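You operate a simulated robot arm through the tools that you are given. There is no shell and no other tool. Be economical: measure what you need, move in short steps, check, and stop when the job is done.

Carry out the task below with a simulated robot arm. There is one attempt and no reset: what you move stays moved.

TASK
Cover the oil spot on the barrow's deck with sawdust and roll it flat.
Fine: scoop it from the tub; scoop and blue roller go back; spill none. Set down upright: grey scoop, blue roller.
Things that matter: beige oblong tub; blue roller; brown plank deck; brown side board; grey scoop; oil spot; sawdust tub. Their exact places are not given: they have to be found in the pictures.

It is judged by the outcome, as a careful person would: the job done as asked, and still so three seconds after it is handed in. It fails if anything else is knocked over, pushed out of place, dropped, spilled or broken. A push-on lid holds only when it is set on centred and level and pressed home; a screw cap is set on level and turned clockwise until tight.

THE ROBOT
A 7-joint arm with a three-finger gripper on a trunk, on a base that drives. Base frame: it is fixed to the floor where the robot stands at the start and does not move with it; the origin is under the middle of the robot, x ahead of it, y to its left, z up. Readings come in mm, degrees, newtons and seconds.
With the tool pointing down near the work surface it reaches from about 500 to 940 mm from the robot's upright axis, wherever it stands. Its first joint turns from -166.0 to 166.0 degrees. Places, roughly: brown plank deck [1000, 300, 700]; brown side board [800, -200, 800]; oil spot [800, 0, 700]; sawdust tub [1000, 0, 700]. Payload 2.69 kg.
The TCP is the grasp point between the finger pads, 29 mm short of the fingertips. In the tool frame z runs along the fingers and y along their closing line. The gripper opens to 120 mm. The gripper's body begins 78 mm behind the TCP.
Orientation is that of the tool frame in the base frame, as a unit quaternion [x, y, z, w]. With the fingers straight down and closing along the base's y, the tool's x points along the base's -x, its y along +y and its z along -z.

THE INTERFACE
- The arm moves only by the tool play_rows. Its argument "steps" is a list of rows, each a list of 3 entries, a list of its own where there are three numbers: the gripper command, from -1 (shut) to 1 (fully open), values between in proportion, then the shift along the tool's x, y, z in units of 20 mm (1.0 is 20 mm), then the turn, a rotation vector about the tool's x, y, z in units of 6 degrees (1.0 is 6 degrees). In form: [[jaw, [x, y, z], [rx, ry, rz]], ...]. A call has 1 to 8 rows; each row shifts and turns the commanded pose from where the row before left it, along the tool's axes as they then stand. A call with a number of a shift or a turn outside -1 to 1 is refused whole. Rows are played at 5 a second. More than 50 mm and 8.6 degrees between two rows, or a gripper value outside its range, and nothing of the call is played. A pose out of reach is approached as far as the arm can. The call stops where the force on the tool passes 70 N (or 10 N more than at its start, if that is more) or the arm is blocked; 0.2 s more then pass. Each finger halts on what it meets, pressing with about 40 N; the grip force reading is that of the motor and also rises with nothing between the fingers. The clock runs only during rows and for 0.2 s after the last one: add rows that do not move to give the fingers time. The reply holds the time, the measured pose of the TCP, the force on the tool along the base axes, the opening and the grip force, in the units named above and with some noise, with the torque about the TCP (base axes, N m) and any sound that the robot's microphone picked up.
- Cameras (640 x 400 px; columns grow to the right, rows downward): "scene" is now at [239.8, -21.8, 1270.6]; the picture's right is [-0.22, -0.98, 0.00], its down [-0.62, 0.14, -0.77] and it looks along [0.75, -0.17, -0.64] (base axes); focal length 255 px, centre (320, 200). "wrist" rides on the gripper at [63, 0, -104] in the tool frame; the picture's right is [0.00, 1.00, 0.00], its down [-0.83, 0.00, -0.56] and it looks along [-0.56, 0.00, 0.83] (tool axes); focal length 275 px, centre (320, 200).
- camera(camera): a new picture of that camera. The clock stands still meanwhile.
- lift_body(by): slides the trunk up (or, below 0, down) by that many mm; the arm and the scene camera ride with it, the base frame stays. It gives what a move gives, with no picture.
- base_move(legs): drives the robot by 1 to 6 legs, each [ahead, left, turn to the left] in mm, mm and degrees, along the robot's own axes; the way and the turn of a leg run together, so that a leg with both is an arc; at most 1500 mm and 180 degrees a leg. The arm and the cameras ride along, it lands a little off, and it stops where it bumps. It gives what a move gives.
- aim_head(pan, tilt): turns the head with the scene camera to pan (to the left, within 86 degrees either way) and tilt (down, from -29 to 69), counted from straight ahead of the robot. It gives what a move gives.
- measure_at(camera, pixels): for up to 12 pixels [column, row] of the newest picture of that camera ("zoom" is the newest enlarged one), the place [x, y, z] in the base frame of the surface seen there, good to about 2 mm. The clock stands still meanwhile.
- enlarge(camera, box): a new picture of the part [left, top, right, bottom] of that camera's present view, enlarged. The clock stands still meanwhile.
- sign_off(): hands the job in; it is judged then, once.

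Work in short steps. Measure before you move; look again where a grasp or a placing could have gone wrong, and mend it. You have 80 turns and 68 pictures in all, those below and enlarged ones among them. Open the gripper and draw the arm clear of the work before you hand the job in, unless the task says otherwise; then end with one line.

The tools are called after "Call:" as name(argument=value, ...) on one line, values as JSON. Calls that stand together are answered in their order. play_rows: Moves the arm, as the interface text tells. Its arguments: {"type":"object","properties":{"steps":{"type":"array","items":{"type":"array"}}},"required":["steps"]} The other tools are called the same way: lift_body (by) slides the trunk up or down; base_move (legs) drives the base; aim_head (pan, tilt) turns the head that bears the scene camera; camera (camera) takes a picture; measure_at (camera, pixels) gives the place of the surface under pixels of a picture; enlarge (camera, box) takes an enlarged picture of a part of a camera's view; sign_off () hands the job in.

At the start:

```text
time_s: 0.0
position: [564.7, -101.8, 1029.4]
tcp_rot: [0.0, 1.0, 0.001, 0.0]
wrist_force: [-0.4, -0.3, -1.1]
wrist_torque: [0.01, -0.01, 0.01]
gripper_width: 120.1
grasp_force: 0.0
trunk travel left (down, up): [-525.0, 88.0]
robot x, y, heading: [0.3, 2.4, -0.1]
head pan, tilt: [-12.6, 39.8]
```

scene: 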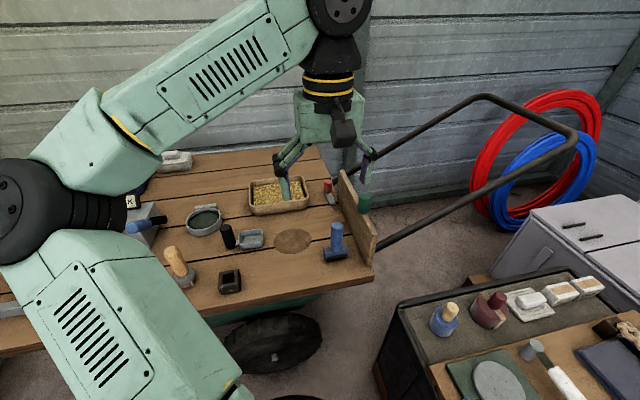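
wrist: 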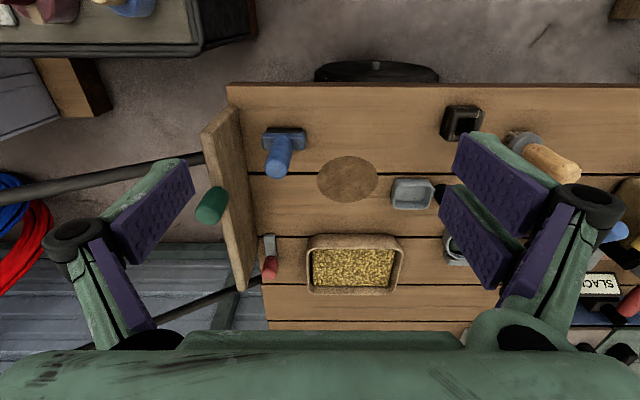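

The wrist picture shows the oil spot near (347,180), the blue roller at (282,150), a grey scoop at (412,193) and the sawdust tub at (352,265). I enlarge both views for detail.

Call:
enlarge(camera="wrist", box=[200, 80, 480, 300])

Call:
enlarge(camera="scene", box=[140, 140, 400, 310])

```text
1.82 times, centred on (340, 190) of wrist
```

zoom: 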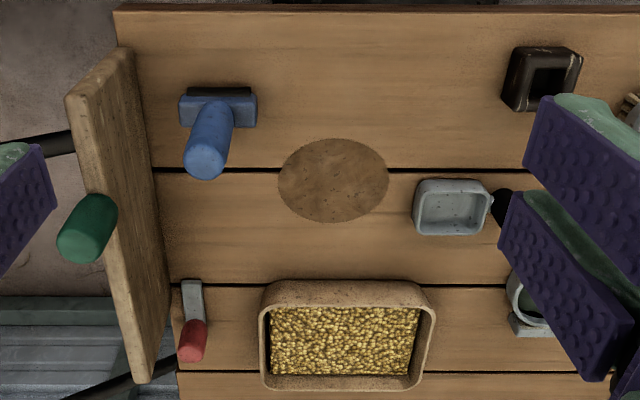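

```text
2.35 times, centred on (270, 225) of scene
```

zoom: 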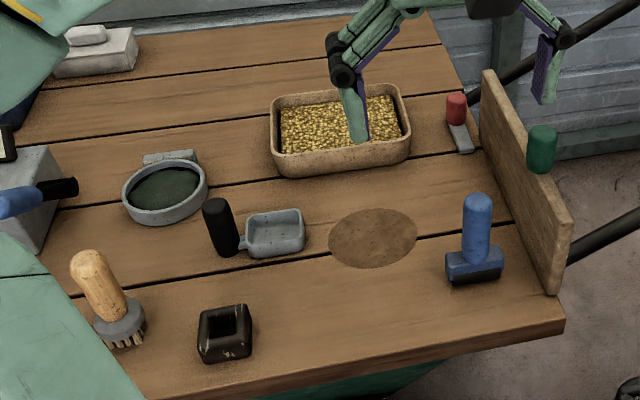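

The zoom shows the scoop with an upright black handle at (220,228) and the roller with an upright blue handle at (478,225). I measure the key points.

Call:
measure_at(camera="zoom", pixels=[[215, 203], [228, 255], [275, 237], [303, 215], [250, 215], [300, 248], [257, 256], [373, 238], [330, 238], [416, 238], [380, 210], [368, 266]])

Call:
measure_at(camera="zoom", pixels=[[477, 197], [476, 235], [450, 262], [500, 258], [455, 283], [498, 277], [273, 100], [408, 88], [285, 175], [410, 158], [310, 130], [385, 120]])

Call:
measure_at(camera="zoom", pixels=[[455, 100], [465, 150], [540, 130], [485, 75], [570, 225], [550, 290], [490, 150], [145, 190], [205, 185], [400, 320], [562, 328], [330, 145]])

```text
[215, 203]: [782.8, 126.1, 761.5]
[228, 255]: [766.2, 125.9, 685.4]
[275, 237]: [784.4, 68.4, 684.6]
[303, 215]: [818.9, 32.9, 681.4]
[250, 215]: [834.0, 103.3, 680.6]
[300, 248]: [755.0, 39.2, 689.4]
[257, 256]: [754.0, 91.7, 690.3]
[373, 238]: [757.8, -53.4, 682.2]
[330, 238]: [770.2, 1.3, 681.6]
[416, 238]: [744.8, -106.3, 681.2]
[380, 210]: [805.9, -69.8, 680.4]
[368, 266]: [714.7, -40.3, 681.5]
```

```text
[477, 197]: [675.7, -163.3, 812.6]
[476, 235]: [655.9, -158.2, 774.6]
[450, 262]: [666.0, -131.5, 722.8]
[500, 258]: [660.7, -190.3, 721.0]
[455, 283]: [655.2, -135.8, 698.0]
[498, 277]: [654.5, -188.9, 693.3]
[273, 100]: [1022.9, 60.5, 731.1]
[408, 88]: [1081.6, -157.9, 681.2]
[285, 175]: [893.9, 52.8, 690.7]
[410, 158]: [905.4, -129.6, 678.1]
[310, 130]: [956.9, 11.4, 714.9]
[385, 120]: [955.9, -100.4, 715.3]
```

```text
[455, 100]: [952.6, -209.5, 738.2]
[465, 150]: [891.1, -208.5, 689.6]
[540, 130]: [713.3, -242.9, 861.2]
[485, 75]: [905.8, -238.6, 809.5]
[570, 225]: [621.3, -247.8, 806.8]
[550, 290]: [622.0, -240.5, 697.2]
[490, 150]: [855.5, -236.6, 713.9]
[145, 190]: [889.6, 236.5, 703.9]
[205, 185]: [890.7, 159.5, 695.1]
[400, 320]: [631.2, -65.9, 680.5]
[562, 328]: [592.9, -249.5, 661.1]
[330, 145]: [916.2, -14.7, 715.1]
```

The deck is at z≈681, the spot is at about (760,-53), the scoop handle at (775,126), the roller at (668,-161) and the tub at about (955,-35). I check for clearance in front of the base before driving closer.

Call:
measure_at(camera="scene", pixels=[[280, 345], [250, 370], [320, 325], [300, 290], [390, 340], [378, 375], [470, 345], [360, 330]])

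Call:
aim_head(pan=0, tilt=62)

Call:
camera(camera="scene")

```text
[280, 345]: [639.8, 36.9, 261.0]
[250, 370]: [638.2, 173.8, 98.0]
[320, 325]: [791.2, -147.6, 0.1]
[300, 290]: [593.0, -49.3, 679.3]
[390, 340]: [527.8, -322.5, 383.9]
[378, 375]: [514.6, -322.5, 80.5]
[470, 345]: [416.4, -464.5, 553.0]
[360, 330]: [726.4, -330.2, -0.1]
```

```text
time_s: 0.9
position: [564.3, -102.0, 1028.9]
tcp_rot: [0.0, 1.0, 0.001, 0.0]
wrist_force: [0.7, -0.1, 0.0]
wrist_torque: [0.01, 0.0, -0.03]
gripper_width: 120.0
grasp_force: 0.1
trunk travel left (down, up): [-525.0, 88.0]
robot x, y, heading: [1.2, -1.7, 0.0]
head pan, tilt: [0.0, 62.0]
```

```text
63 pictures are left
```

scene: 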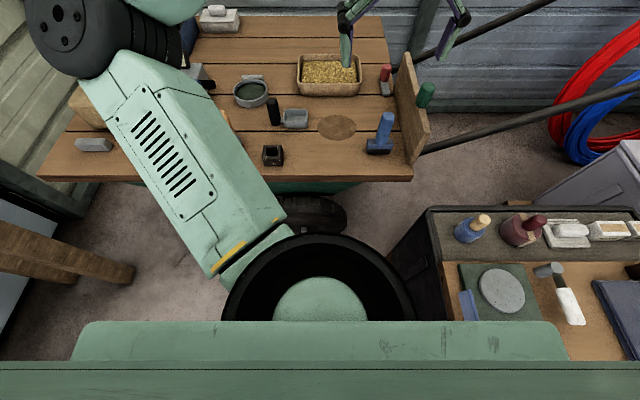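

The way ahead is clear up to the deck edge at x≈593 (wheel at x≈640). I drive 100 mm ahead so that the tub comes well into reach.

Call:
base_move(legs=[[100, 0, 0]])

Call:
aim_head(pan=-5, tilt=48)

Call:
enlarge(camera="scene", box=[200, 100, 440, 260])

Call:
camera(camera="wrist")

```text
time_s: 2.0
position: [665.1, -103.3, 1027.5]
tcp_rot: [0.001, 1.0, 0.001, 0.0]
wrist_force: [-0.1, 0.2, -0.3]
wrist_torque: [0.01, 0.0, 0.0]
gripper_width: 120.3
grasp_force: 0.1
trunk travel left (down, up): [-525.0, 88.0]
robot x, y, heading: [96.7, -3.1, -0.1]
head pan, tilt: [0.0, 62.0]
```

```text
time_s: 2.8
position: [663.3, -102.9, 1028.1]
tcp_rot: [0.001, 1.0, 0.0, 0.0]
wrist_force: [-1.1, -0.9, 0.7]
wrist_torque: [-0.01, 0.02, -0.01]
gripper_width: 120.0
grasp_force: 0.0
trunk travel left (down, up): [-525.0, 88.0]
robot x, y, heading: [100.6, -5.8, -0.2]
head pan, tilt: [-5.0, 48.0]
```

```text
2.50 times, centred on (320, 180) of scene
```

zoom: 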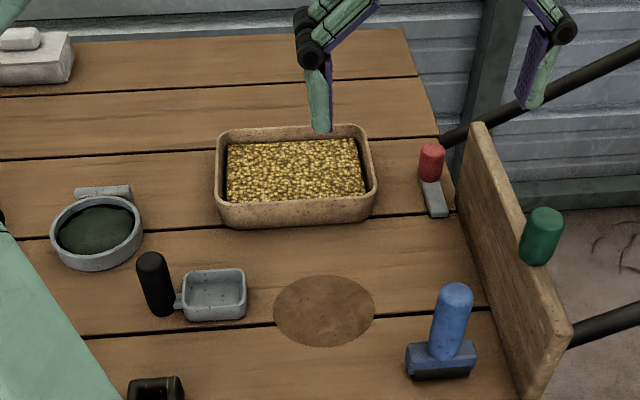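

```text
61 pictures are left
```

wrist: 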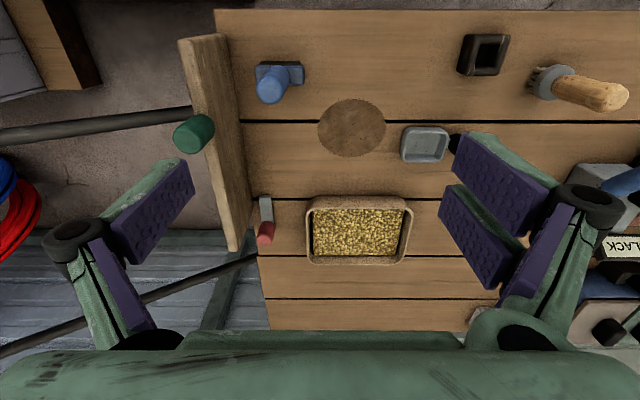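

The view is better now. I measure the scoop's handle and bowl, the tub's rim and filling, and the roller's grip in the zoom.

Call:
measure_at(camera="zoom", pixels=[[152, 256], [143, 275], [168, 275], [165, 310], [178, 304], [184, 288], [185, 276], [244, 274], [240, 318], [189, 318], [215, 295], [213, 318]])

Call:
measure_at(camera="zoom", pixels=[[217, 140], [365, 130], [372, 190], [220, 205], [232, 150], [355, 143], [360, 188], [232, 195], [295, 170], [296, 205], [296, 222], [290, 132]])

Call:
measure_at(camera="zoom", pixels=[[453, 288], [440, 320], [470, 322], [410, 348], [473, 345], [412, 375], [470, 372], [440, 345], [275, 310], [374, 309], [325, 277], [322, 346]])

```text
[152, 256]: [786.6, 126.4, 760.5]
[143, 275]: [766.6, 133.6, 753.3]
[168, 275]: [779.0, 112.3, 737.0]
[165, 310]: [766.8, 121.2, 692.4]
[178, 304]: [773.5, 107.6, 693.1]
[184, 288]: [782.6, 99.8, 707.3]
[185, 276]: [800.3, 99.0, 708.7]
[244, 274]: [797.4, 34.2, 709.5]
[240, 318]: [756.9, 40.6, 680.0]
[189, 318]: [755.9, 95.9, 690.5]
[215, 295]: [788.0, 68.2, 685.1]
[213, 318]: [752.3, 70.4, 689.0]
```

```text
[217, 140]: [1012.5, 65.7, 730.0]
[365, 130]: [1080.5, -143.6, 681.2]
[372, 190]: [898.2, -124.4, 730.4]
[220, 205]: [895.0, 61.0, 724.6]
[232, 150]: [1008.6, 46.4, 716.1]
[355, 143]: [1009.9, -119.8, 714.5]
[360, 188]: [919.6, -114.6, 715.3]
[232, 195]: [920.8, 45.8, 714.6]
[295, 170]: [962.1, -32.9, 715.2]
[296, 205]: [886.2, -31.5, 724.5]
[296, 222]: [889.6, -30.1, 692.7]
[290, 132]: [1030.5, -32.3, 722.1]
```

```text
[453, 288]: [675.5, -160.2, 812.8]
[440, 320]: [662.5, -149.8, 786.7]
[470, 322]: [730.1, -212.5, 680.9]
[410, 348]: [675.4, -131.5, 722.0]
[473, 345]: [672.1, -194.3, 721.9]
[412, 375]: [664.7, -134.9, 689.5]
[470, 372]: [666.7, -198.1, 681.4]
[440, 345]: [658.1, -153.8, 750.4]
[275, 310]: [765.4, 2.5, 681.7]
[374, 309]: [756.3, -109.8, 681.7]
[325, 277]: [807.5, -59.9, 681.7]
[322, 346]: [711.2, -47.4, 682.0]
```

The scoop's handle is about 23 mm thick, centred near (778,122), z 710–761; the bowl spans y 34–99, rim z 709. I bring the gripper down toward a place above the handle with a partial opening.

Call:
play_rows(steps=[[0, [-0.475, 0.94, 0.7], [0, 0, 0]], [0, [-0.475, 0.94, 0.7], [0, 0, 0]], [0, [-0.475, 0.94, 0.7], [0, 0, 0]], [0, [-0.475, 0.94, 0.7], [0, 0, 0]], [0, [-0.475, 0.94, 0.7], [0, 0, 0]], [0, [-0.475, 0.94, 0.7], [0, 0, 0]], [0, [-0.475, 0.94, 0.7], [0, 0, 0]], [0, [-0.475, 0.94, 0.7], [0, 0, 0]]])

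Call:
play_rows(steps=[[0, [-0.475, 0.94, 0.7], [0, 0, 0]], [0, [-0.475, 0.94, 0.7], [0, 0, 0]], [0, [-0.475, 0.94, 0.7], [0, 0, 0]], [0, [-0.475, 0.94, 0.7], [0, 0, 0]], [0, [0, 0, 0], [0, 0, 0]]])

Call:
camera(camera="wrist")

Call:
camera(camera="scene")

```text
time_s: 4.6
position: [740.6, 48.4, 914.2]
tcp_rot: [0.001, 1.0, 0.0, 0.001]
wrist_force: [-0.2, -0.4, -0.4]
wrist_torque: [0.01, -0.01, 0.0]
gripper_width: 60.1
grasp_force: 0.1
trunk travel left (down, up): [-525.0, 88.0]
robot x, y, heading: [98.5, 0.0, -0.1]
head pan, tilt: [-5.0, 48.0]
```

```text
time_s: 5.8
position: [779.0, 122.0, 860.4]
tcp_rot: [0.001, 1.0, -0.001, 0.0]
wrist_force: [0.9, 0.2, -0.6]
wrist_torque: [-0.02, 0.03, 0.02]
gripper_width: 60.2
grasp_force: 0.1
trunk travel left (down, up): [-525.0, 88.0]
robot x, y, heading: [98.9, -0.1, -0.0]
head pan, tilt: [-5.0, 48.0]
```

```text
60 pictures are left
```

wrist: 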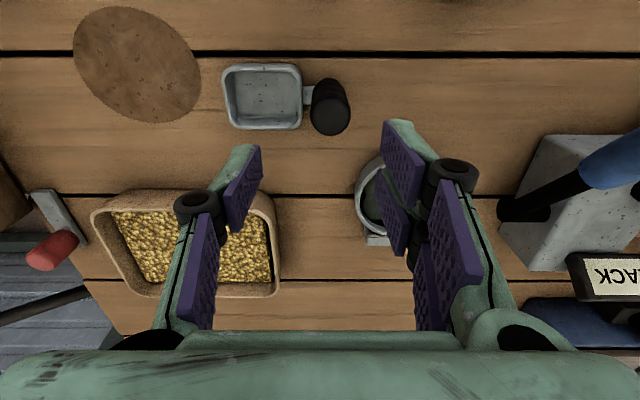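

```text
59 pictures are left
```

scene: 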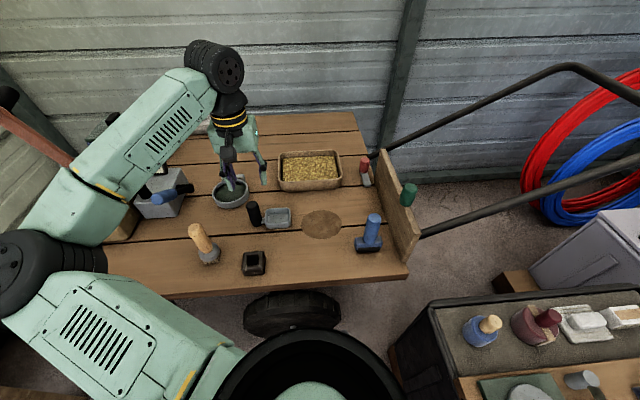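

The wrist view shows the handle at (330,107) and the bowl at (263,97). I measure both to centre the grasp.

Call:
measure_at(camera="wrist", pixels=[[329, 118], [314, 110], [347, 105], [330, 82], [330, 132], [308, 95], [226, 68], [299, 68], [226, 127], [300, 127], [263, 97]])

```text
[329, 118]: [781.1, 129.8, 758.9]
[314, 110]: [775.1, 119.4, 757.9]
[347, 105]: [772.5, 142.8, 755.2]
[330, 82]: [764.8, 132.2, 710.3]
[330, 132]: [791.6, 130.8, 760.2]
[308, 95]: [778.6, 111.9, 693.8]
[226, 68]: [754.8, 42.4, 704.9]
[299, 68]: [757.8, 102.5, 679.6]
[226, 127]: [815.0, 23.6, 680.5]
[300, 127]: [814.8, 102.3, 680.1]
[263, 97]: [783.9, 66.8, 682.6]
```

The two views differ on the handle's y (122 vs 131), so I enlarge the wrist view on it.

Call:
enlarge(camera="wrist", box=[210, 50, 370, 150])

Call:
measure_at(camera="zoom", pixels=[[410, 240], [545, 240], [478, 240], [478, 300], [478, 160], [420, 200], [535, 180], [415, 280], [555, 270], [390, 180], [60, 180], [370, 180]])

```text
4.00 times, centred on (290, 100) of wrist
```

zoom: 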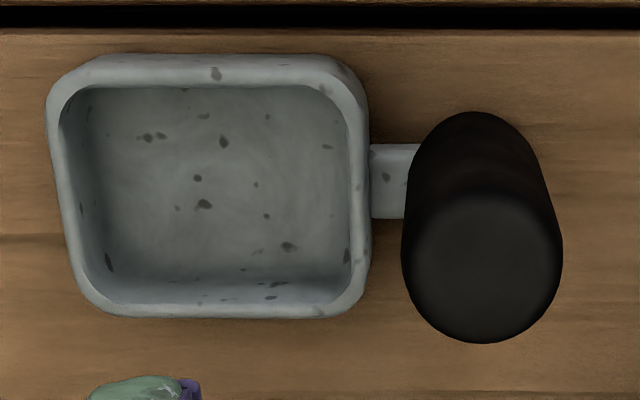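

```text
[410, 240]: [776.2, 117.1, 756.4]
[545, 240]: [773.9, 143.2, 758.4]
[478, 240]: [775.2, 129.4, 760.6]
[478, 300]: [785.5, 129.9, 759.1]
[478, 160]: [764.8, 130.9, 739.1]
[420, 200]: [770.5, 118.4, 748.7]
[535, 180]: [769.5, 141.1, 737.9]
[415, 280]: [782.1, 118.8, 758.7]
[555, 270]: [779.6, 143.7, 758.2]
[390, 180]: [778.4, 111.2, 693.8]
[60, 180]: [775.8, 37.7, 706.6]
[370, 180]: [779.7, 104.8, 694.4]
```

The handle's axis is at (778,130.5), radius ≈14. I centre on it and descend to TCP z≈744 with the fingers open about 52 mm, keeping the tips above the bowl rim.

Call:
play_rows(steps=[[-0.13, [0.03, 0.43, 0.8], [0, 0, 0]], [-0.13, [0, 0, 1], [0, 0, 0]], [-0.13, [0, 0, 1], [0, 0, 0]], [-0.13, [0, 0, 1], [0, 0, 0]], [-0.13, [0, 0, 1], [0, 0, 0]], [-0.13, [0, 0, 1], [0, 0, 0]], [-0.13, [0, 0, 0], [0, 0, 0]]])

Call:
camera(camera="wrist")

Call:
enlarge(camera="scene", box=[200, 140, 360, 240])

```text
time_s: 7.4
position: [777.6, 131.4, 743.3]
tcp_rot: [0.001, 1.0, 0.0, 0.0]
wrist_force: [1.0, 0.4, -0.1]
wrist_torque: [0.02, 0.02, -0.03]
gripper_width: 52.0
grasp_force: 0.2
trunk travel left (down, up): [-525.0, 88.0]
robot x, y, heading: [101.4, 2.6, -0.0]
head pan, tilt: [-5.0, 48.0]
```

```text
57 pictures are left
```

wrist: 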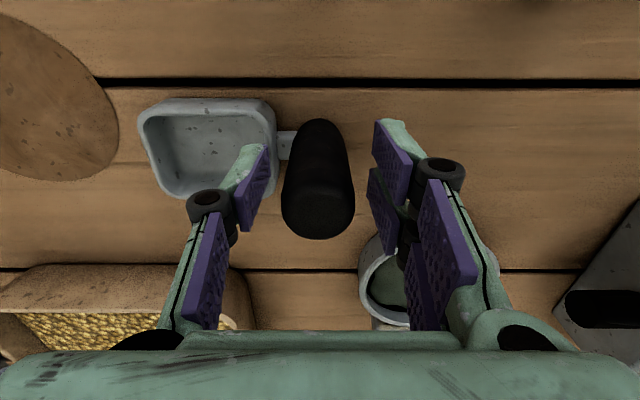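

```text
4.00 times, centred on (280, 190) of scene
```

zoom: 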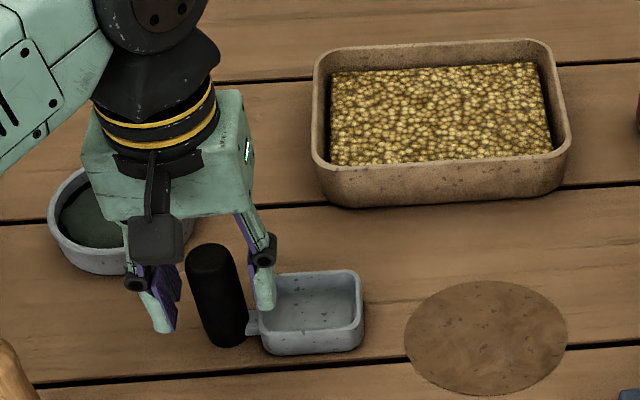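

The handle stands between the fingers, tips above the bowl rim. I close and wait.

Call:
play_rows(steps=[[-1, [0, 0, 0], [0, 0, 0]], [-1, [0, 0, 0], [0, 0, 0]], [-1, [0, 0, 0], [0, 0, 0]], [-1, [0, 0, 0], [0, 0, 0]], [-1, [0, 0, 0], [0, 0, 0]]])

Call:
play_rows(steps=[[-1, [0, 0, -0.5], [0, 0, 0]], [-1, [0, 0, -1], [0, 0, 0]], [-1, [0, 0, -1], [0, 0, 0]], [-1, [0, 0, -1], [0, 0, 0]], [-1, [0, 0, -1], [0, 0, 0]], [-1, [0, 0, 0], [0, 0, 0]]])

Call:
enlarge(camera="scene", box=[200, 100, 360, 240])

Call:
camera(camera="wrist")

```text
time_s: 8.6
position: [777.2, 130.8, 743.3]
tcp_rot: [0.001, 1.0, 0.001, 0.0]
wrist_force: [1.0, 0.3, -0.7]
wrist_torque: [-0.02, -0.02, 0.02]
gripper_width: 30.6
grasp_force: 40.2
trunk travel left (down, up): [-525.0, 88.0]
robot x, y, heading: [98.5, 4.2, 0.1]
head pan, tilt: [-5.0, 48.0]
```

```text
time_s: 10.0
position: [776.3, 129.7, 833.5]
tcp_rot: [0.001, 1.0, 0.0, 0.0]
wrist_force: [-0.4, -0.5, -1.7]
wrist_torque: [0.03, 0.01, -0.01]
gripper_width: 30.8
grasp_force: 40.0
trunk travel left (down, up): [-525.0, 88.0]
robot x, y, heading: [98.7, 1.1, 0.0]
head pan, tilt: [-5.0, 48.0]
```

```text
2.86 times, centred on (280, 170) of scene
```

zoom: 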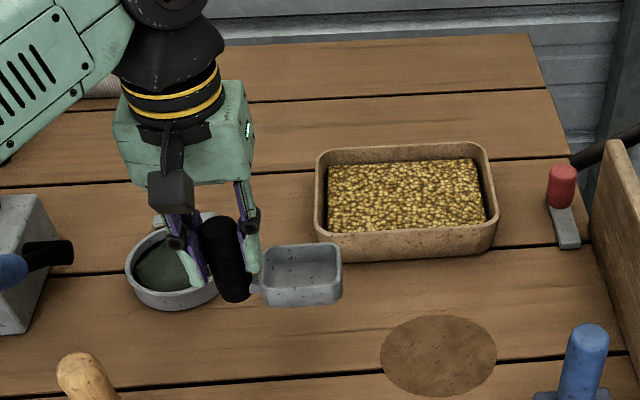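

```text
54 pictures are left
```

wrist: 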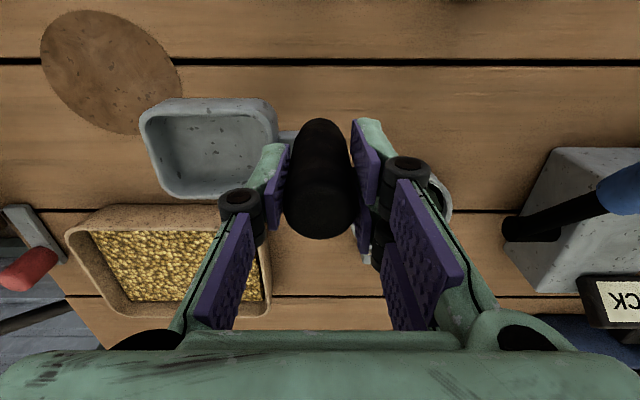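

The scoop is held level (bowl front 95 mm ahead in −y, bottom 62 mm below TCP). I carry it over the tub's +y end, at about (963, 8, 865).

Call:
play_rows(steps=[[-1, [-0.935, 0, -0.4], [0, 0, 0]], [-1, [-0.935, 0, -0.4], [0, 0, 0]], [-1, [-0.935, -0.6, -0.4], [0, 0, 0]], [-1, [-0.935, -0.6, -0.4], [0, 0, 0]], [-1, [-0.935, -0.6, 0], [0, 0, 0]], [-1, [-0.935, -0.6, 0], [0, 0, 0]], [-1, [-0.935, -0.6, 0], [0, 0, 0]], [-1, [-0.935, -0.6, 0], [0, 0, 0]]])

Call:
play_rows(steps=[[-1, [-0.935, -0.6, 0], [0, 0, 0]], [-1, [-0.935, -0.6, 0], [0, 0, 0]], [-1, [0, -0.6, 0], [0, 0, 0]], [-1, [0, -0.6, 0], [0, 0, 0]], [-1, [0, 0, 0], [0, 0, 0]]])

Call:
enlarge(camera="scene", box=[200, 100, 420, 240])

Call:
camera(camera="wrist")

```text
time_s: 11.8
position: [926.5, 57.8, 865.3]
tcp_rot: [0.001, 1.0, -0.001, -0.001]
wrist_force: [-0.8, 0.0, -1.4]
wrist_torque: [0.02, 0.0, -0.02]
gripper_width: 30.4
grasp_force: 39.9
trunk travel left (down, up): [-525.0, 88.0]
robot x, y, heading: [97.5, 3.5, 0.1]
head pan, tilt: [-5.0, 48.0]
```

```text
time_s: 13.0
position: [964.9, 10.1, 865.2]
tcp_rot: [0.001, 1.0, 0.0, 0.0]
wrist_force: [0.1, 0.4, -1.5]
wrist_torque: [0.07, -0.01, -0.02]
gripper_width: 30.7
grasp_force: 39.8
trunk travel left (down, up): [-525.0, 88.0]
robot x, y, heading: [98.1, -1.7, -0.3]
head pan, tilt: [-5.0, 48.0]
```

```text
2.86 times, centred on (310, 170) of scene
```

zoom: 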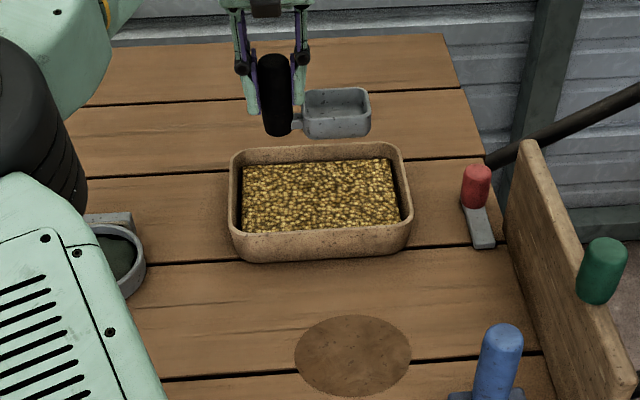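

```text
52 pictures are left
```

wrist: 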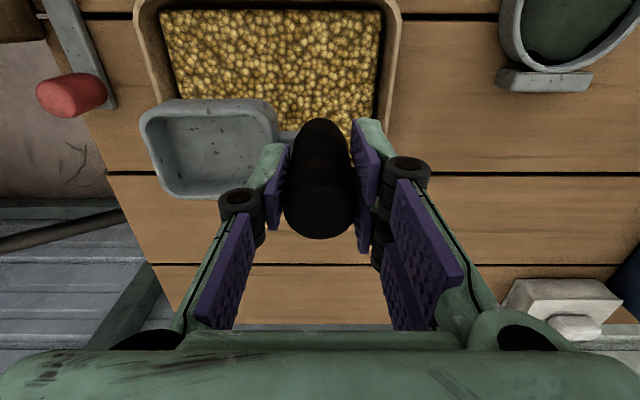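

I verify the tub's rim in this wrist view before dipping.

Call:
measure_at(camera="wrist", pixels=[[150, 30], [165, 60], [390, 40], [380, 70], [270, 10], [270, 60], [378, 110], [398, 20], [140, 10]])

Call:
measure_at(camera="zoom", pixels=[[320, 150], [320, 160], [320, 228], [320, 238], [237, 195], [405, 185], [230, 160], [403, 150]])

```text
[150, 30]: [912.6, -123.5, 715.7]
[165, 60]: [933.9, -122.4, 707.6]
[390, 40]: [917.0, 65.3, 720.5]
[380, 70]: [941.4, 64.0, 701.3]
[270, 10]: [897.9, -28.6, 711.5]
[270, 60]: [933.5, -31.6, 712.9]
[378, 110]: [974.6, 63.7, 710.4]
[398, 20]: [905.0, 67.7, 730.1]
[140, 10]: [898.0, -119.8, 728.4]
```

```text
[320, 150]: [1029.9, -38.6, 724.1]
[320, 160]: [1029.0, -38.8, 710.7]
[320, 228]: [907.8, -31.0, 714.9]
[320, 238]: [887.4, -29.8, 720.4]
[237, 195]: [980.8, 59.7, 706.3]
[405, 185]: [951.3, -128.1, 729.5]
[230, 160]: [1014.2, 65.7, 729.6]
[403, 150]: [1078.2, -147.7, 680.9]
```

The tub's cavity spans x≈897–1028, y≈−122…63, sawdust at 715, rim 730. I tilt the scoop mouth-down about the x axis above the tub, 48° first.

Call:
play_rows(steps=[[-1, [0, 0, 0], [-1, 0, 0]], [-1, [0, 0, 0], [-1, 0, 0]], [-1, [0, 0, 0], [-1, 0, 0]], [-1, [0, 0, 0], [-1, 0, 0]], [-1, [0, 0, 0], [-1, 0, 0]], [-1, [0, 0, 0], [-1, 0, 0]], [-1, [0, 0, 0], [-1, 0, 0]], [-1, [0, 0, 0], [-1, 0, 0]]])

Call:
play_rows(steps=[[-1, [0, 0, 0], [-1, 0, 0]], [-1, [0, 0, 0], [-1, 0, 0]], [-1, [0, 0, 0], [0, 0, 0]]])

Call:
camera(camera="scene")

Call:
camera(camera="wrist")

```text
time_s: 14.8
position: [964.0, 9.5, 866.6]
tcp_rot: [0.001, 0.913, 0.407, 0.001]
wrist_force: [0.0, 0.5, -0.5]
wrist_torque: [-0.02, 0.01, 0.01]
gripper_width: 30.6
grasp_force: 40.0
trunk travel left (down, up): [-525.0, 88.0]
robot x, y, heading: [94.8, -3.5, -0.4]
head pan, tilt: [-5.0, 48.0]
```

```text
time_s: 15.6
position: [964.1, 9.2, 866.3]
tcp_rot: [0.001, 0.866, 0.5, 0.001]
wrist_force: [-0.5, 0.2, -1.1]
wrist_torque: [-0.01, -0.02, 0.0]
gripper_width: 30.6
grasp_force: 40.2
trunk travel left (down, up): [-525.0, 88.0]
robot x, y, heading: [97.6, 2.1, -0.0]
head pan, tilt: [-5.0, 48.0]
```

```text
51 pictures are left
```

scene: 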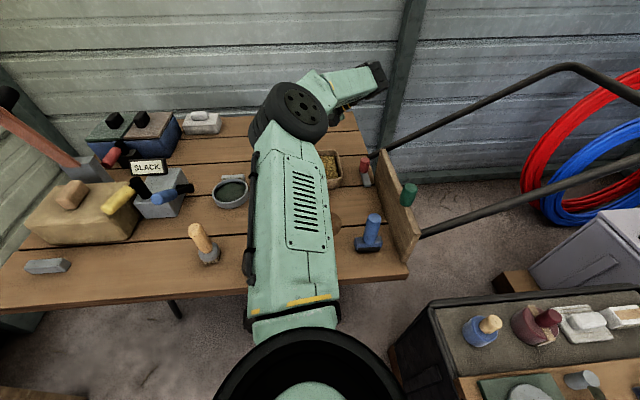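

```text
50 pictures are left
```

wrist: 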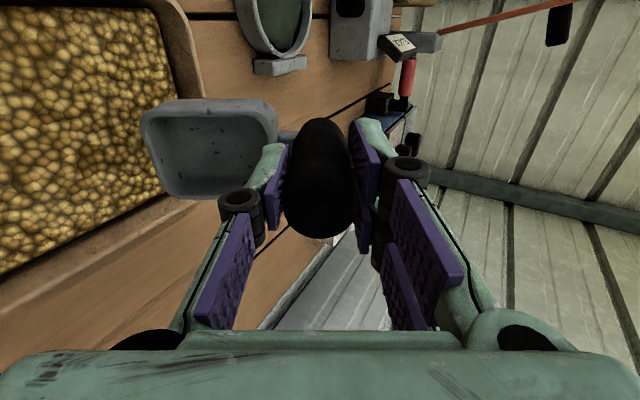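

Tilt is 60°, scoop firm. I lower it straight into the sawdust at the +y end, so that its lower front edge comes to z≈694.

Call:
play_rows(steps=[[-1, [0, -0.467, 0.362], [0, 0, 0]], [-1, [0, -0.467, 0.362], [0, 0, 0]], [-1, [0, -0.467, 0.362], [0, 0, 0]], [-1, [0, -0.467, 0.362], [0, 0, 0]], [-1, [0, -0.467, 0.362], [0, 0, 0]], [-1, [0, 0, 0], [0, 0, 0]]])

Call:
camera(camera="wrist")

```text
time_s: 17.0
position: [964.2, 19.5, 807.6]
tcp_rot: [0.0, 0.866, 0.5, 0.001]
wrist_force: [1.1, -0.3, -1.0]
wrist_torque: [-0.02, -0.01, -0.02]
gripper_width: 30.8
grasp_force: 39.7
trunk travel left (down, up): [-525.0, 88.0]
robot x, y, heading: [97.3, -2.7, -0.0]
head pan, tilt: [-5.0, 48.0]
```

```text
49 pictures are left
```

wrist: 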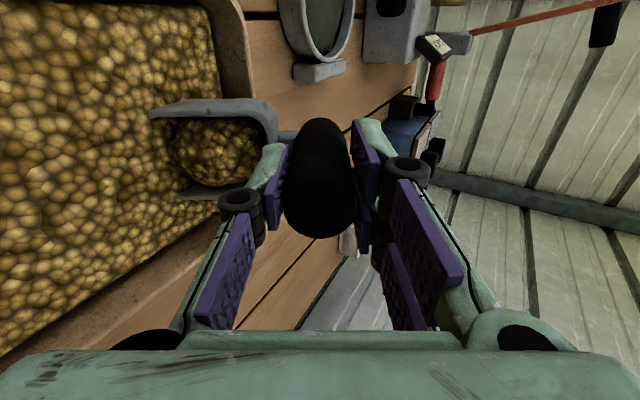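

The lip is buried and no contact force shows; sawdust is entering the bowl. I sweep 50 mm toward −y at the same depth.

Call:
play_rows(steps=[[-1, [0, -0.25, -0.433], [0, 0, 0]], [-1, [0, -0.25, -0.433], [0, 0, 0]], [-1, [0, -0.25, -0.433], [0, 0, 0]], [-1, [0, -0.25, -0.433], [0, 0, 0]], [-1, [0, -0.25, -0.433], [0, 0, 0]], [-1, [0, 0, 0], [0, 0, 0]]])

Call:
camera(camera="wrist")

```text
time_s: 18.4
position: [965.7, -31.7, 808.4]
tcp_rot: [0.001, 0.866, 0.5, 0.001]
wrist_force: [0.7, 0.2, -1.7]
wrist_torque: [-0.01, -0.02, -0.01]
gripper_width: 30.6
grasp_force: 40.2
trunk travel left (down, up): [-525.0, 88.0]
robot x, y, heading: [99.9, 0.1, -0.1]
head pan, tilt: [-5.0, 48.0]
```

```text
48 pictures are left
```

wrist: 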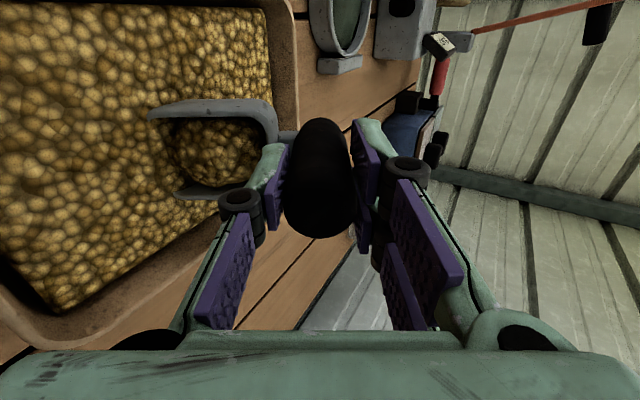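

Sawdust lies in the bowl. I now level the scoop progressively while drawing the lip up, staying inside the tub.

Call:
play_rows(steps=[[-1, [0, 0.19, 0.295], [1, 0, 0]], [-1, [0, 0.145, 0.275], [1, 0, 0]], [-1, [0, 0.13, 0.28], [1, 0, 0]], [-1, [0, 0.105, 0.285], [1, 0, 0]], [-1, [0, 0.08, 0.29], [1, 0, 0]], [-1, [0, 0.065, 0.3], [1, 0, 0]], [-1, [0, 0.03, 0.315], [1, 0, 0]], [-1, [0, 0.02, 0.315], [1, 0, 0]]])

Call:
play_rows(steps=[[-1, [0, 0, 0.34], [1, 0, 0]], [-1, [0, -0.015, 0.3], [1, 0, 0]], [-1, [0, 0, 0], [0, 0, 0]]])

Call:
camera(camera="wrist")

Call:
enlarge(camera="scene", box=[200, 100, 420, 240])

```text
time_s: 20.2
position: [963.9, 6.6, 784.4]
tcp_rot: [0.0, 0.995, 0.104, 0.0]
wrist_force: [-0.4, 0.0, -1.0]
wrist_torque: [0.06, -0.01, -0.02]
gripper_width: 30.7
grasp_force: 40.0
trunk travel left (down, up): [-525.0, 88.0]
robot x, y, heading: [100.7, 1.7, 0.1]
head pan, tilt: [-5.0, 48.0]
```

```text
time_s: 21.0
position: [963.5, 8.4, 770.9]
tcp_rot: [0.001, 1.0, -0.001, 0.0]
wrist_force: [1.2, 0.9, -1.2]
wrist_torque: [0.06, -0.01, -0.01]
gripper_width: 30.9
grasp_force: 39.4
trunk travel left (down, up): [-525.0, 88.0]
robot x, y, heading: [97.3, -1.5, -0.3]
head pan, tilt: [-5.0, 48.0]
```

```text
47 pictures are left
```

wrist: 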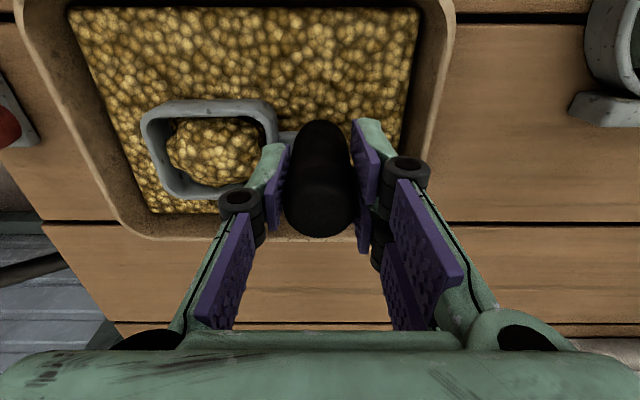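

```text
2.86 times, centred on (310, 170) of scene
```

zoom: 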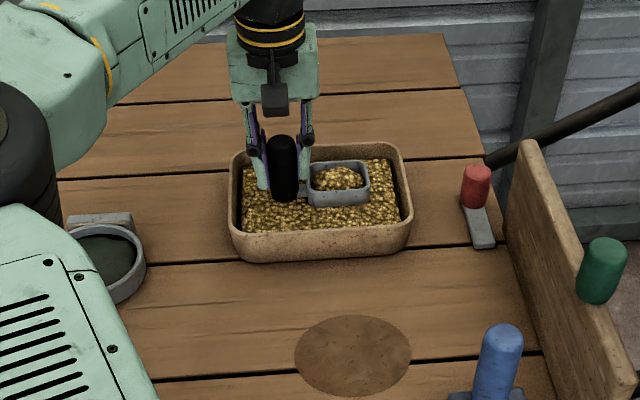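

The bowl holds a mound of sawdust and nothing lies outside. I lift gently straight up, then carry it level toward the spot.

Call:
play_rows(steps=[[-1, [0, 0, -0.3], [0, 0, 0]], [-1, [0, 0, -0.6], [0, 0, 0]], [-1, [0, 0, -0.8], [0, 0, 0]], [-1, [0, 0, -0.8], [0, 0, 0]], [-1, [0, 0, -0.8], [0, 0, 0]], [-1, [0.3, 0.05, -0.3], [0, 0, 0]], [-1, [0.6, 0.1, 0], [0, 0, 0]], [-1, [0.7, 0.12, 0], [0, 0, 0]]])

Call:
play_rows(steps=[[-1, [0.8, 0.14, 0], [0, 0, 0]], [-1, [0.8, 0.14, 0], [0, 0, 0]], [-1, [0.8, 0.14, 0], [0, 0, 0]], [-1, [0.8, 0.14, 0], [0, 0, 0]], [-1, [0.8, 0.14, 0], [0, 0, 0]], [-1, [0.8, 0.14, 0], [0, 0, 0]], [-1, [0.8, 0.14, 0], [0, 0, 0]], [-1, [0.8, 0.14, 0], [0, 0, 0]]])

Call:
play_rows(steps=[[-1, [0.8, 0.14, 0], [0, 0, 0]], [-1, [0.8, 0.1, 0], [0, 0, 0]], [-1, [0.6, 0, 0], [0, 0, 0]], [-1, [0.3, 0, 0.4], [0, 0, 0]], [-1, [0, 0, 0.7], [0, 0, 0]], [-1, [0, 0, 0.7], [0, 0, 0]], [-1, [0, 0, 0.4], [0, 0, 0]], [-1, [0, 0, 0], [0, 0, 0]]])

Call:
enlarge(camera="scene", box=[200, 120, 420, 260])

Call:
camera(camera="wrist")

```text
time_s: 22.8
position: [932.5, 13.9, 844.6]
tcp_rot: [0.001, 1.0, 0.0, 0.0]
wrist_force: [0.5, 0.6, -0.8]
wrist_torque: [-0.01, 0.01, 0.01]
gripper_width: 30.8
grasp_force: 40.0
trunk travel left (down, up): [-525.0, 88.0]
robot x, y, heading: [96.6, -0.7, 0.1]
head pan, tilt: [-5.0, 48.0]
```

```text
time_s: 24.6
position: [804.5, 38.2, 841.5]
tcp_rot: [0.001, 1.0, 0.0, 0.0]
wrist_force: [0.5, -0.6, -1.9]
wrist_torque: [0.01, -0.03, -0.02]
gripper_width: 30.8
grasp_force: 39.8
trunk travel left (down, up): [-525.0, 88.0]
robot x, y, heading: [99.2, 0.5, -0.0]
head pan, tilt: [-5.0, 48.0]
```

```text
time_s: 26.4
position: [754.0, 40.8, 798.8]
tcp_rot: [0.001, 1.0, 0.001, 0.0]
wrist_force: [-0.6, -0.2, -0.7]
wrist_torque: [0.03, 0.0, -0.01]
gripper_width: 30.7
grasp_force: 40.5
trunk travel left (down, up): [-525.0, 88.0]
robot x, y, heading: [96.8, -0.6, -0.1]
head pan, tilt: [-5.0, 48.0]
```

```text
2.86 times, centred on (310, 190) of scene
```

zoom: 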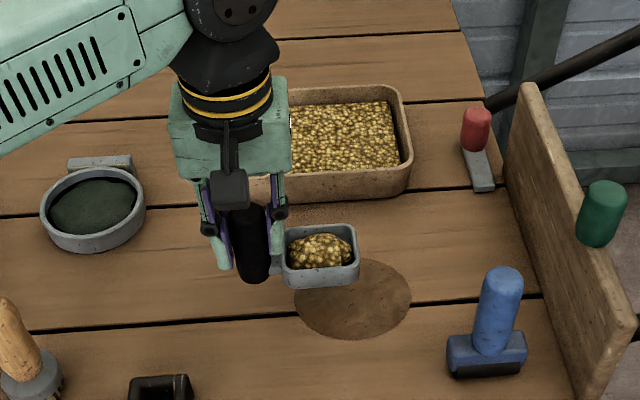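

```text
44 pictures are left
```

wrist: 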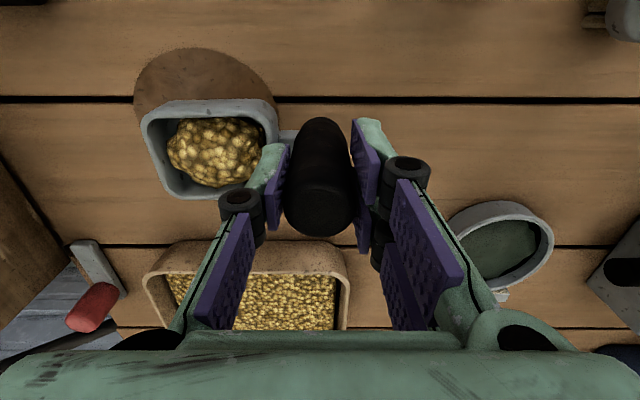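

The load looks intact. There is a faint patch on the deck between scoop and tub near zoom (320,213); I look closer to see whether it is only shadow.

Call:
enlarge(camera="scene", box=[280, 170, 350, 245])

```text
5.33 times, centred on (315, 208) of scene
```

zoom: 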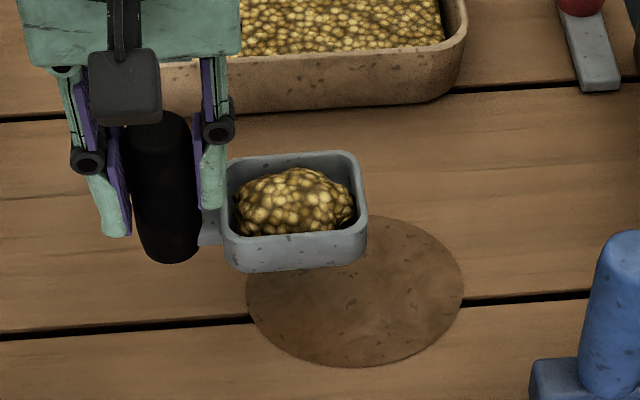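

It is only shadow. Tilting here would lean the wrist toward the side board and green post, so I first move to (858,−54) and turn the scoop 90° to pour toward the robot side instead.

Call:
play_rows(steps=[[-1, [-0.5, -0.4, -0.4], [0, 0, 0]], [-1, [-0.8, -0.75, -0.4], [0, 0, 0]], [-1, [-0.8, -0.75, 0], [0, 0, 0]], [-1, [-0.8, -0.75, 0], [0, 0, 0]], [-1, [-0.8, -0.75, 0], [0, 0, 0]], [-1, [-0.8, -0.75, 0], [0, 0, 0]], [-1, [-0.7, -0.6, 0], [0, 0, 0]]])

Call:
play_rows(steps=[[-1, [0, 0, 0], [0, 0, 0.7]], [-1, [0, 0, 0], [0, 0, 1]], [-1, [0, 0, 0], [0, 0, 1]], [-1, [0, 0, 0], [0, 0, 1]], [-1, [0, 0, 0], [0, 0, 1]], [-1, [0, 0, 0], [0, 0, 1]], [-1, [0, 0, 0], [0, 0, 1]], [-1, [0, 0, 0], [0, 0, 1]]])

Call:
play_rows(steps=[[-1, [0, 0, 0], [0, 0, 1]], [-1, [0, 0, 0], [0, 0, 1]], [-1, [0, 0, 0], [0, 0, 1]], [-1, [0, 0, 0], [0, 0, 1]], [-1, [0, 0, 0], [0, 0, 1]], [-1, [0, 0, 0], [0, 0, 1]], [-1, [0, 0, 0], [0, 0, 1]], [-1, [0, 0, 0], [0, 0, 0.3]]])

Call:
camera(camera="wrist")

Call:
camera(camera="scene")

```text
time_s: 28.0
position: [859.2, -52.9, 815.6]
tcp_rot: [0.001, 1.0, 0.0, 0.0]
wrist_force: [0.7, 0.0, -1.6]
wrist_torque: [0.06, 0.05, 0.0]
gripper_width: 30.6
grasp_force: 39.9
trunk travel left (down, up): [-525.0, 88.0]
robot x, y, heading: [97.7, -0.8, 0.0]
head pan, tilt: [-5.0, 48.0]
```

```text
time_s: 29.8
position: [857.4, -53.1, 815.0]
tcp_rot: [0.37, 0.929, 0.0, 0.0]
wrist_force: [0.6, 0.7, -1.3]
wrist_torque: [0.03, -0.01, -0.01]
gripper_width: 30.7
grasp_force: 39.6
out of reach, approached as far as the arm can: row 8
trunk travel left (down, up): [-525.0, 88.0]
robot x, y, heading: [99.1, 3.5, -0.2]
head pan, tilt: [-5.0, 48.0]
```

```text
time_s: 31.6
position: [857.6, -52.1, 814.9]
tcp_rot: [0.389, 0.921, -0.001, 0.0]
wrist_force: [-0.6, 0.3, -1.3]
wrist_torque: [0.02, -0.01, 0.0]
gripper_width: 30.5
grasp_force: 39.7
out of reach, approached as far as the arm can: row 1, 2, 3, 4, 5, 6, 7
trunk travel left (down, up): [-525.0, 88.0]
robot x, y, heading: [103.8, 0.4, -0.3]
head pan, tilt: [-5.0, 48.0]
```

```text
42 pictures are left
```

wrist: 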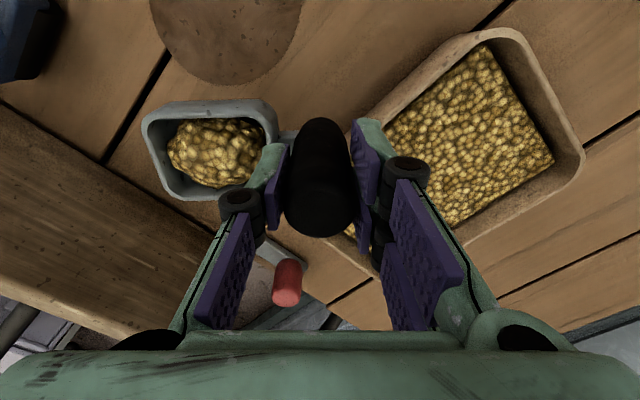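

```text
41 pictures are left
```

scene: 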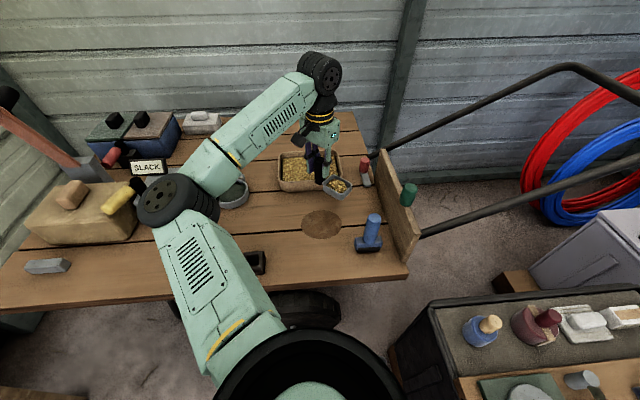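

The wrist joint stops at about 46° this way. I'll turn the other way instead (mouth toward +x,−y at −45°), where the lean passes over only low objects; I start by turning back.

Call:
play_rows(steps=[[-1, [0, 0, 0], [0, 0, -0.5]], [-1, [0, 0, 0], [0, 0, -1]], [-1, [0, 0, 0], [0, 0, -1]], [-1, [0, 0, 0], [0, 0, -1]], [-1, [0, 0, 0], [0, 0, -1]], [-1, [0, 0, 0], [0, 0, -1]], [-1, [0, 0, 0], [0, 0, -1]], [-1, [0, 0, 0], [0, 0, -1]]])

Call:
play_rows(steps=[[-1, [0, 0, 0], [0, 0, -1]], [-1, [0, 0, 0], [0, 0, -1]], [-1, [0, 0, 0], [0, 0, -1]], [-1, [0, 0, 0], [0, 0, -1]], [-1, [0, 0, 0], [0, 0, 0]]])

```text
time_s: 33.4
position: [858.0, -53.5, 814.1]
tcp_rot: [0.022, 1.0, 0.0, 0.0]
wrist_force: [1.0, -0.2, -1.3]
wrist_torque: [0.0, 0.0, 0.03]
gripper_width: 30.7
grasp_force: 40.4
trunk travel left (down, up): [-525.0, 88.0]
robot x, y, heading: [97.1, -2.0, -0.4]
head pan, tilt: [-5.0, 48.0]
```

```text
time_s: 34.6
position: [857.3, -53.4, 814.6]
tcp_rot: [-0.186, 0.982, 0.0, 0.0]
wrist_force: [-0.2, -0.4, -0.5]
wrist_torque: [0.03, -0.01, 0.04]
gripper_width: 30.7
grasp_force: 39.6
trunk travel left (down, up): [-525.0, 88.0]
robot x, y, heading: [101.7, 0.8, -0.1]
head pan, tilt: [-5.0, 48.0]
```

Yaw is −21° now and responding. I finish to −45° and move back so the lip stands above the spot's centre.

Call:
play_rows(steps=[[-1, [0, 0, 0], [0, 0, -1]], [-1, [0, 0, 0], [0, 0, -1]], [-1, [0, 0, 0], [0, 0, -1]], [-1, [0, 0, 0], [0, 0, -0.93]], [-1, [0, 0, 0], [0, 0, 0]]])

Call:
play_rows(steps=[[-1, [0.346, 0.82, 0], [0, 0, 0]], [-1, [0.346, 0.82, 0], [0, 0, 0]], [-1, [0.346, 0.82, 0], [0, 0, 0]], [-1, [0.346, 0.82, 0], [0, 0, 0]], [-1, [0.346, 0.82, 0], [0, 0, 0]], [-1, [0.346, 0.82, 0], [0, 0, 0]], [-1, [0.346, 0.82, 0], [0, 0, 0]], [-1, [0.346, 0.82, 0], [0, 0, 0]]])

Call:
play_rows(steps=[[-1, [0.346, 0.82, 0], [0, 0, 0]], [-1, [0.346, 0.82, 0], [0, 0, 0]], [-1, [0, 0, 0], [0, 0, 0]]])

Call:
camera(camera="wrist")

Call:
camera(camera="scene")

```text
time_s: 35.8
position: [857.6, -53.3, 813.9]
tcp_rot: [-0.382, 0.924, -0.001, 0.0]
wrist_force: [0.1, 0.2, -0.8]
wrist_torque: [0.03, 0.02, -0.02]
gripper_width: 30.4
grasp_force: 40.3
trunk travel left (down, up): [-525.0, 88.0]
robot x, y, heading: [98.9, 2.2, -0.2]
head pan, tilt: [-5.0, 48.0]
```

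```text
time_s: 37.6
position: [725.0, -0.2, 814.0]
tcp_rot: [-0.381, 0.924, 0.0, 0.0]
wrist_force: [0.0, -0.1, -0.4]
wrist_torque: [0.03, 0.02, -0.01]
gripper_width: 30.4
grasp_force: 40.2
trunk travel left (down, up): [-525.0, 88.0]
robot x, y, heading: [99.6, 1.7, -0.2]
head pan, tilt: [-5.0, 48.0]
```

```text
time_s: 38.4
position: [693.0, 14.2, 815.0]
tcp_rot: [-0.383, 0.924, 0.0, 0.0]
wrist_force: [0.5, 0.3, -1.4]
wrist_torque: [0.03, 0.02, -0.02]
gripper_width: 30.5
grasp_force: 39.8
trunk travel left (down, up): [-525.0, 88.0]
robot x, y, heading: [98.1, 1.4, -0.4]
head pan, tilt: [-5.0, 48.0]
```

```text
40 pictures are left
```

wrist: 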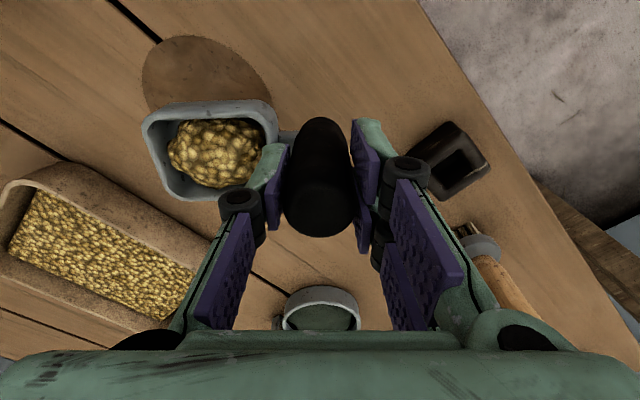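

```text
39 pictures are left
```

scene: 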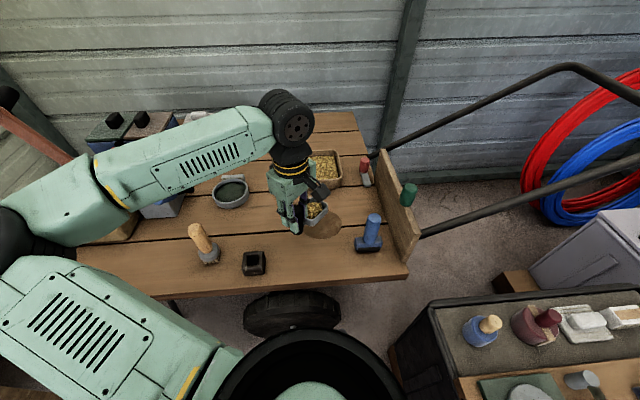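

The load is intact and the lip is over the spot's centre. I tilt progressively while lowering the lip to about 45 mm above the deck.

Call:
play_rows(steps=[[-1, [0, -0.205, -0.025], [-1, 0, 0]], [-1, [0, -0.253, -0.03], [-1, 0, 0]], [-1, [0, -0.3, -0.03], [-1, 0, 0]], [-1, [0, -0.34, -0.05], [-1, 0, 0]], [-1, [0, -0.4, -0.06], [-1, 0, 0]], [-1, [0, -0.435, -0.09], [-1, 0, 0]], [-1, [0, 0, 0], [0, 0, 0]]])

Call:
camera(camera="wrist")

```text
time_s: 40.0
position: [721.6, -12.3, 808.1]
tcp_rot: [-0.364, 0.878, 0.285, -0.119]
wrist_force: [-0.8, 0.4, -0.9]
wrist_torque: [0.01, 0.0, 0.01]
gripper_width: 30.5
grasp_force: 40.6
trunk travel left (down, up): [-525.0, 88.0]
robot x, y, heading: [98.1, 2.7, -0.3]
head pan, tilt: [-5.0, 48.0]
```

```text
38 pictures are left
```

wrist: 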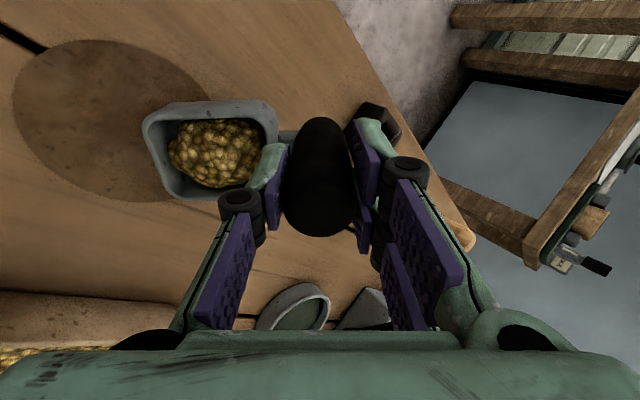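

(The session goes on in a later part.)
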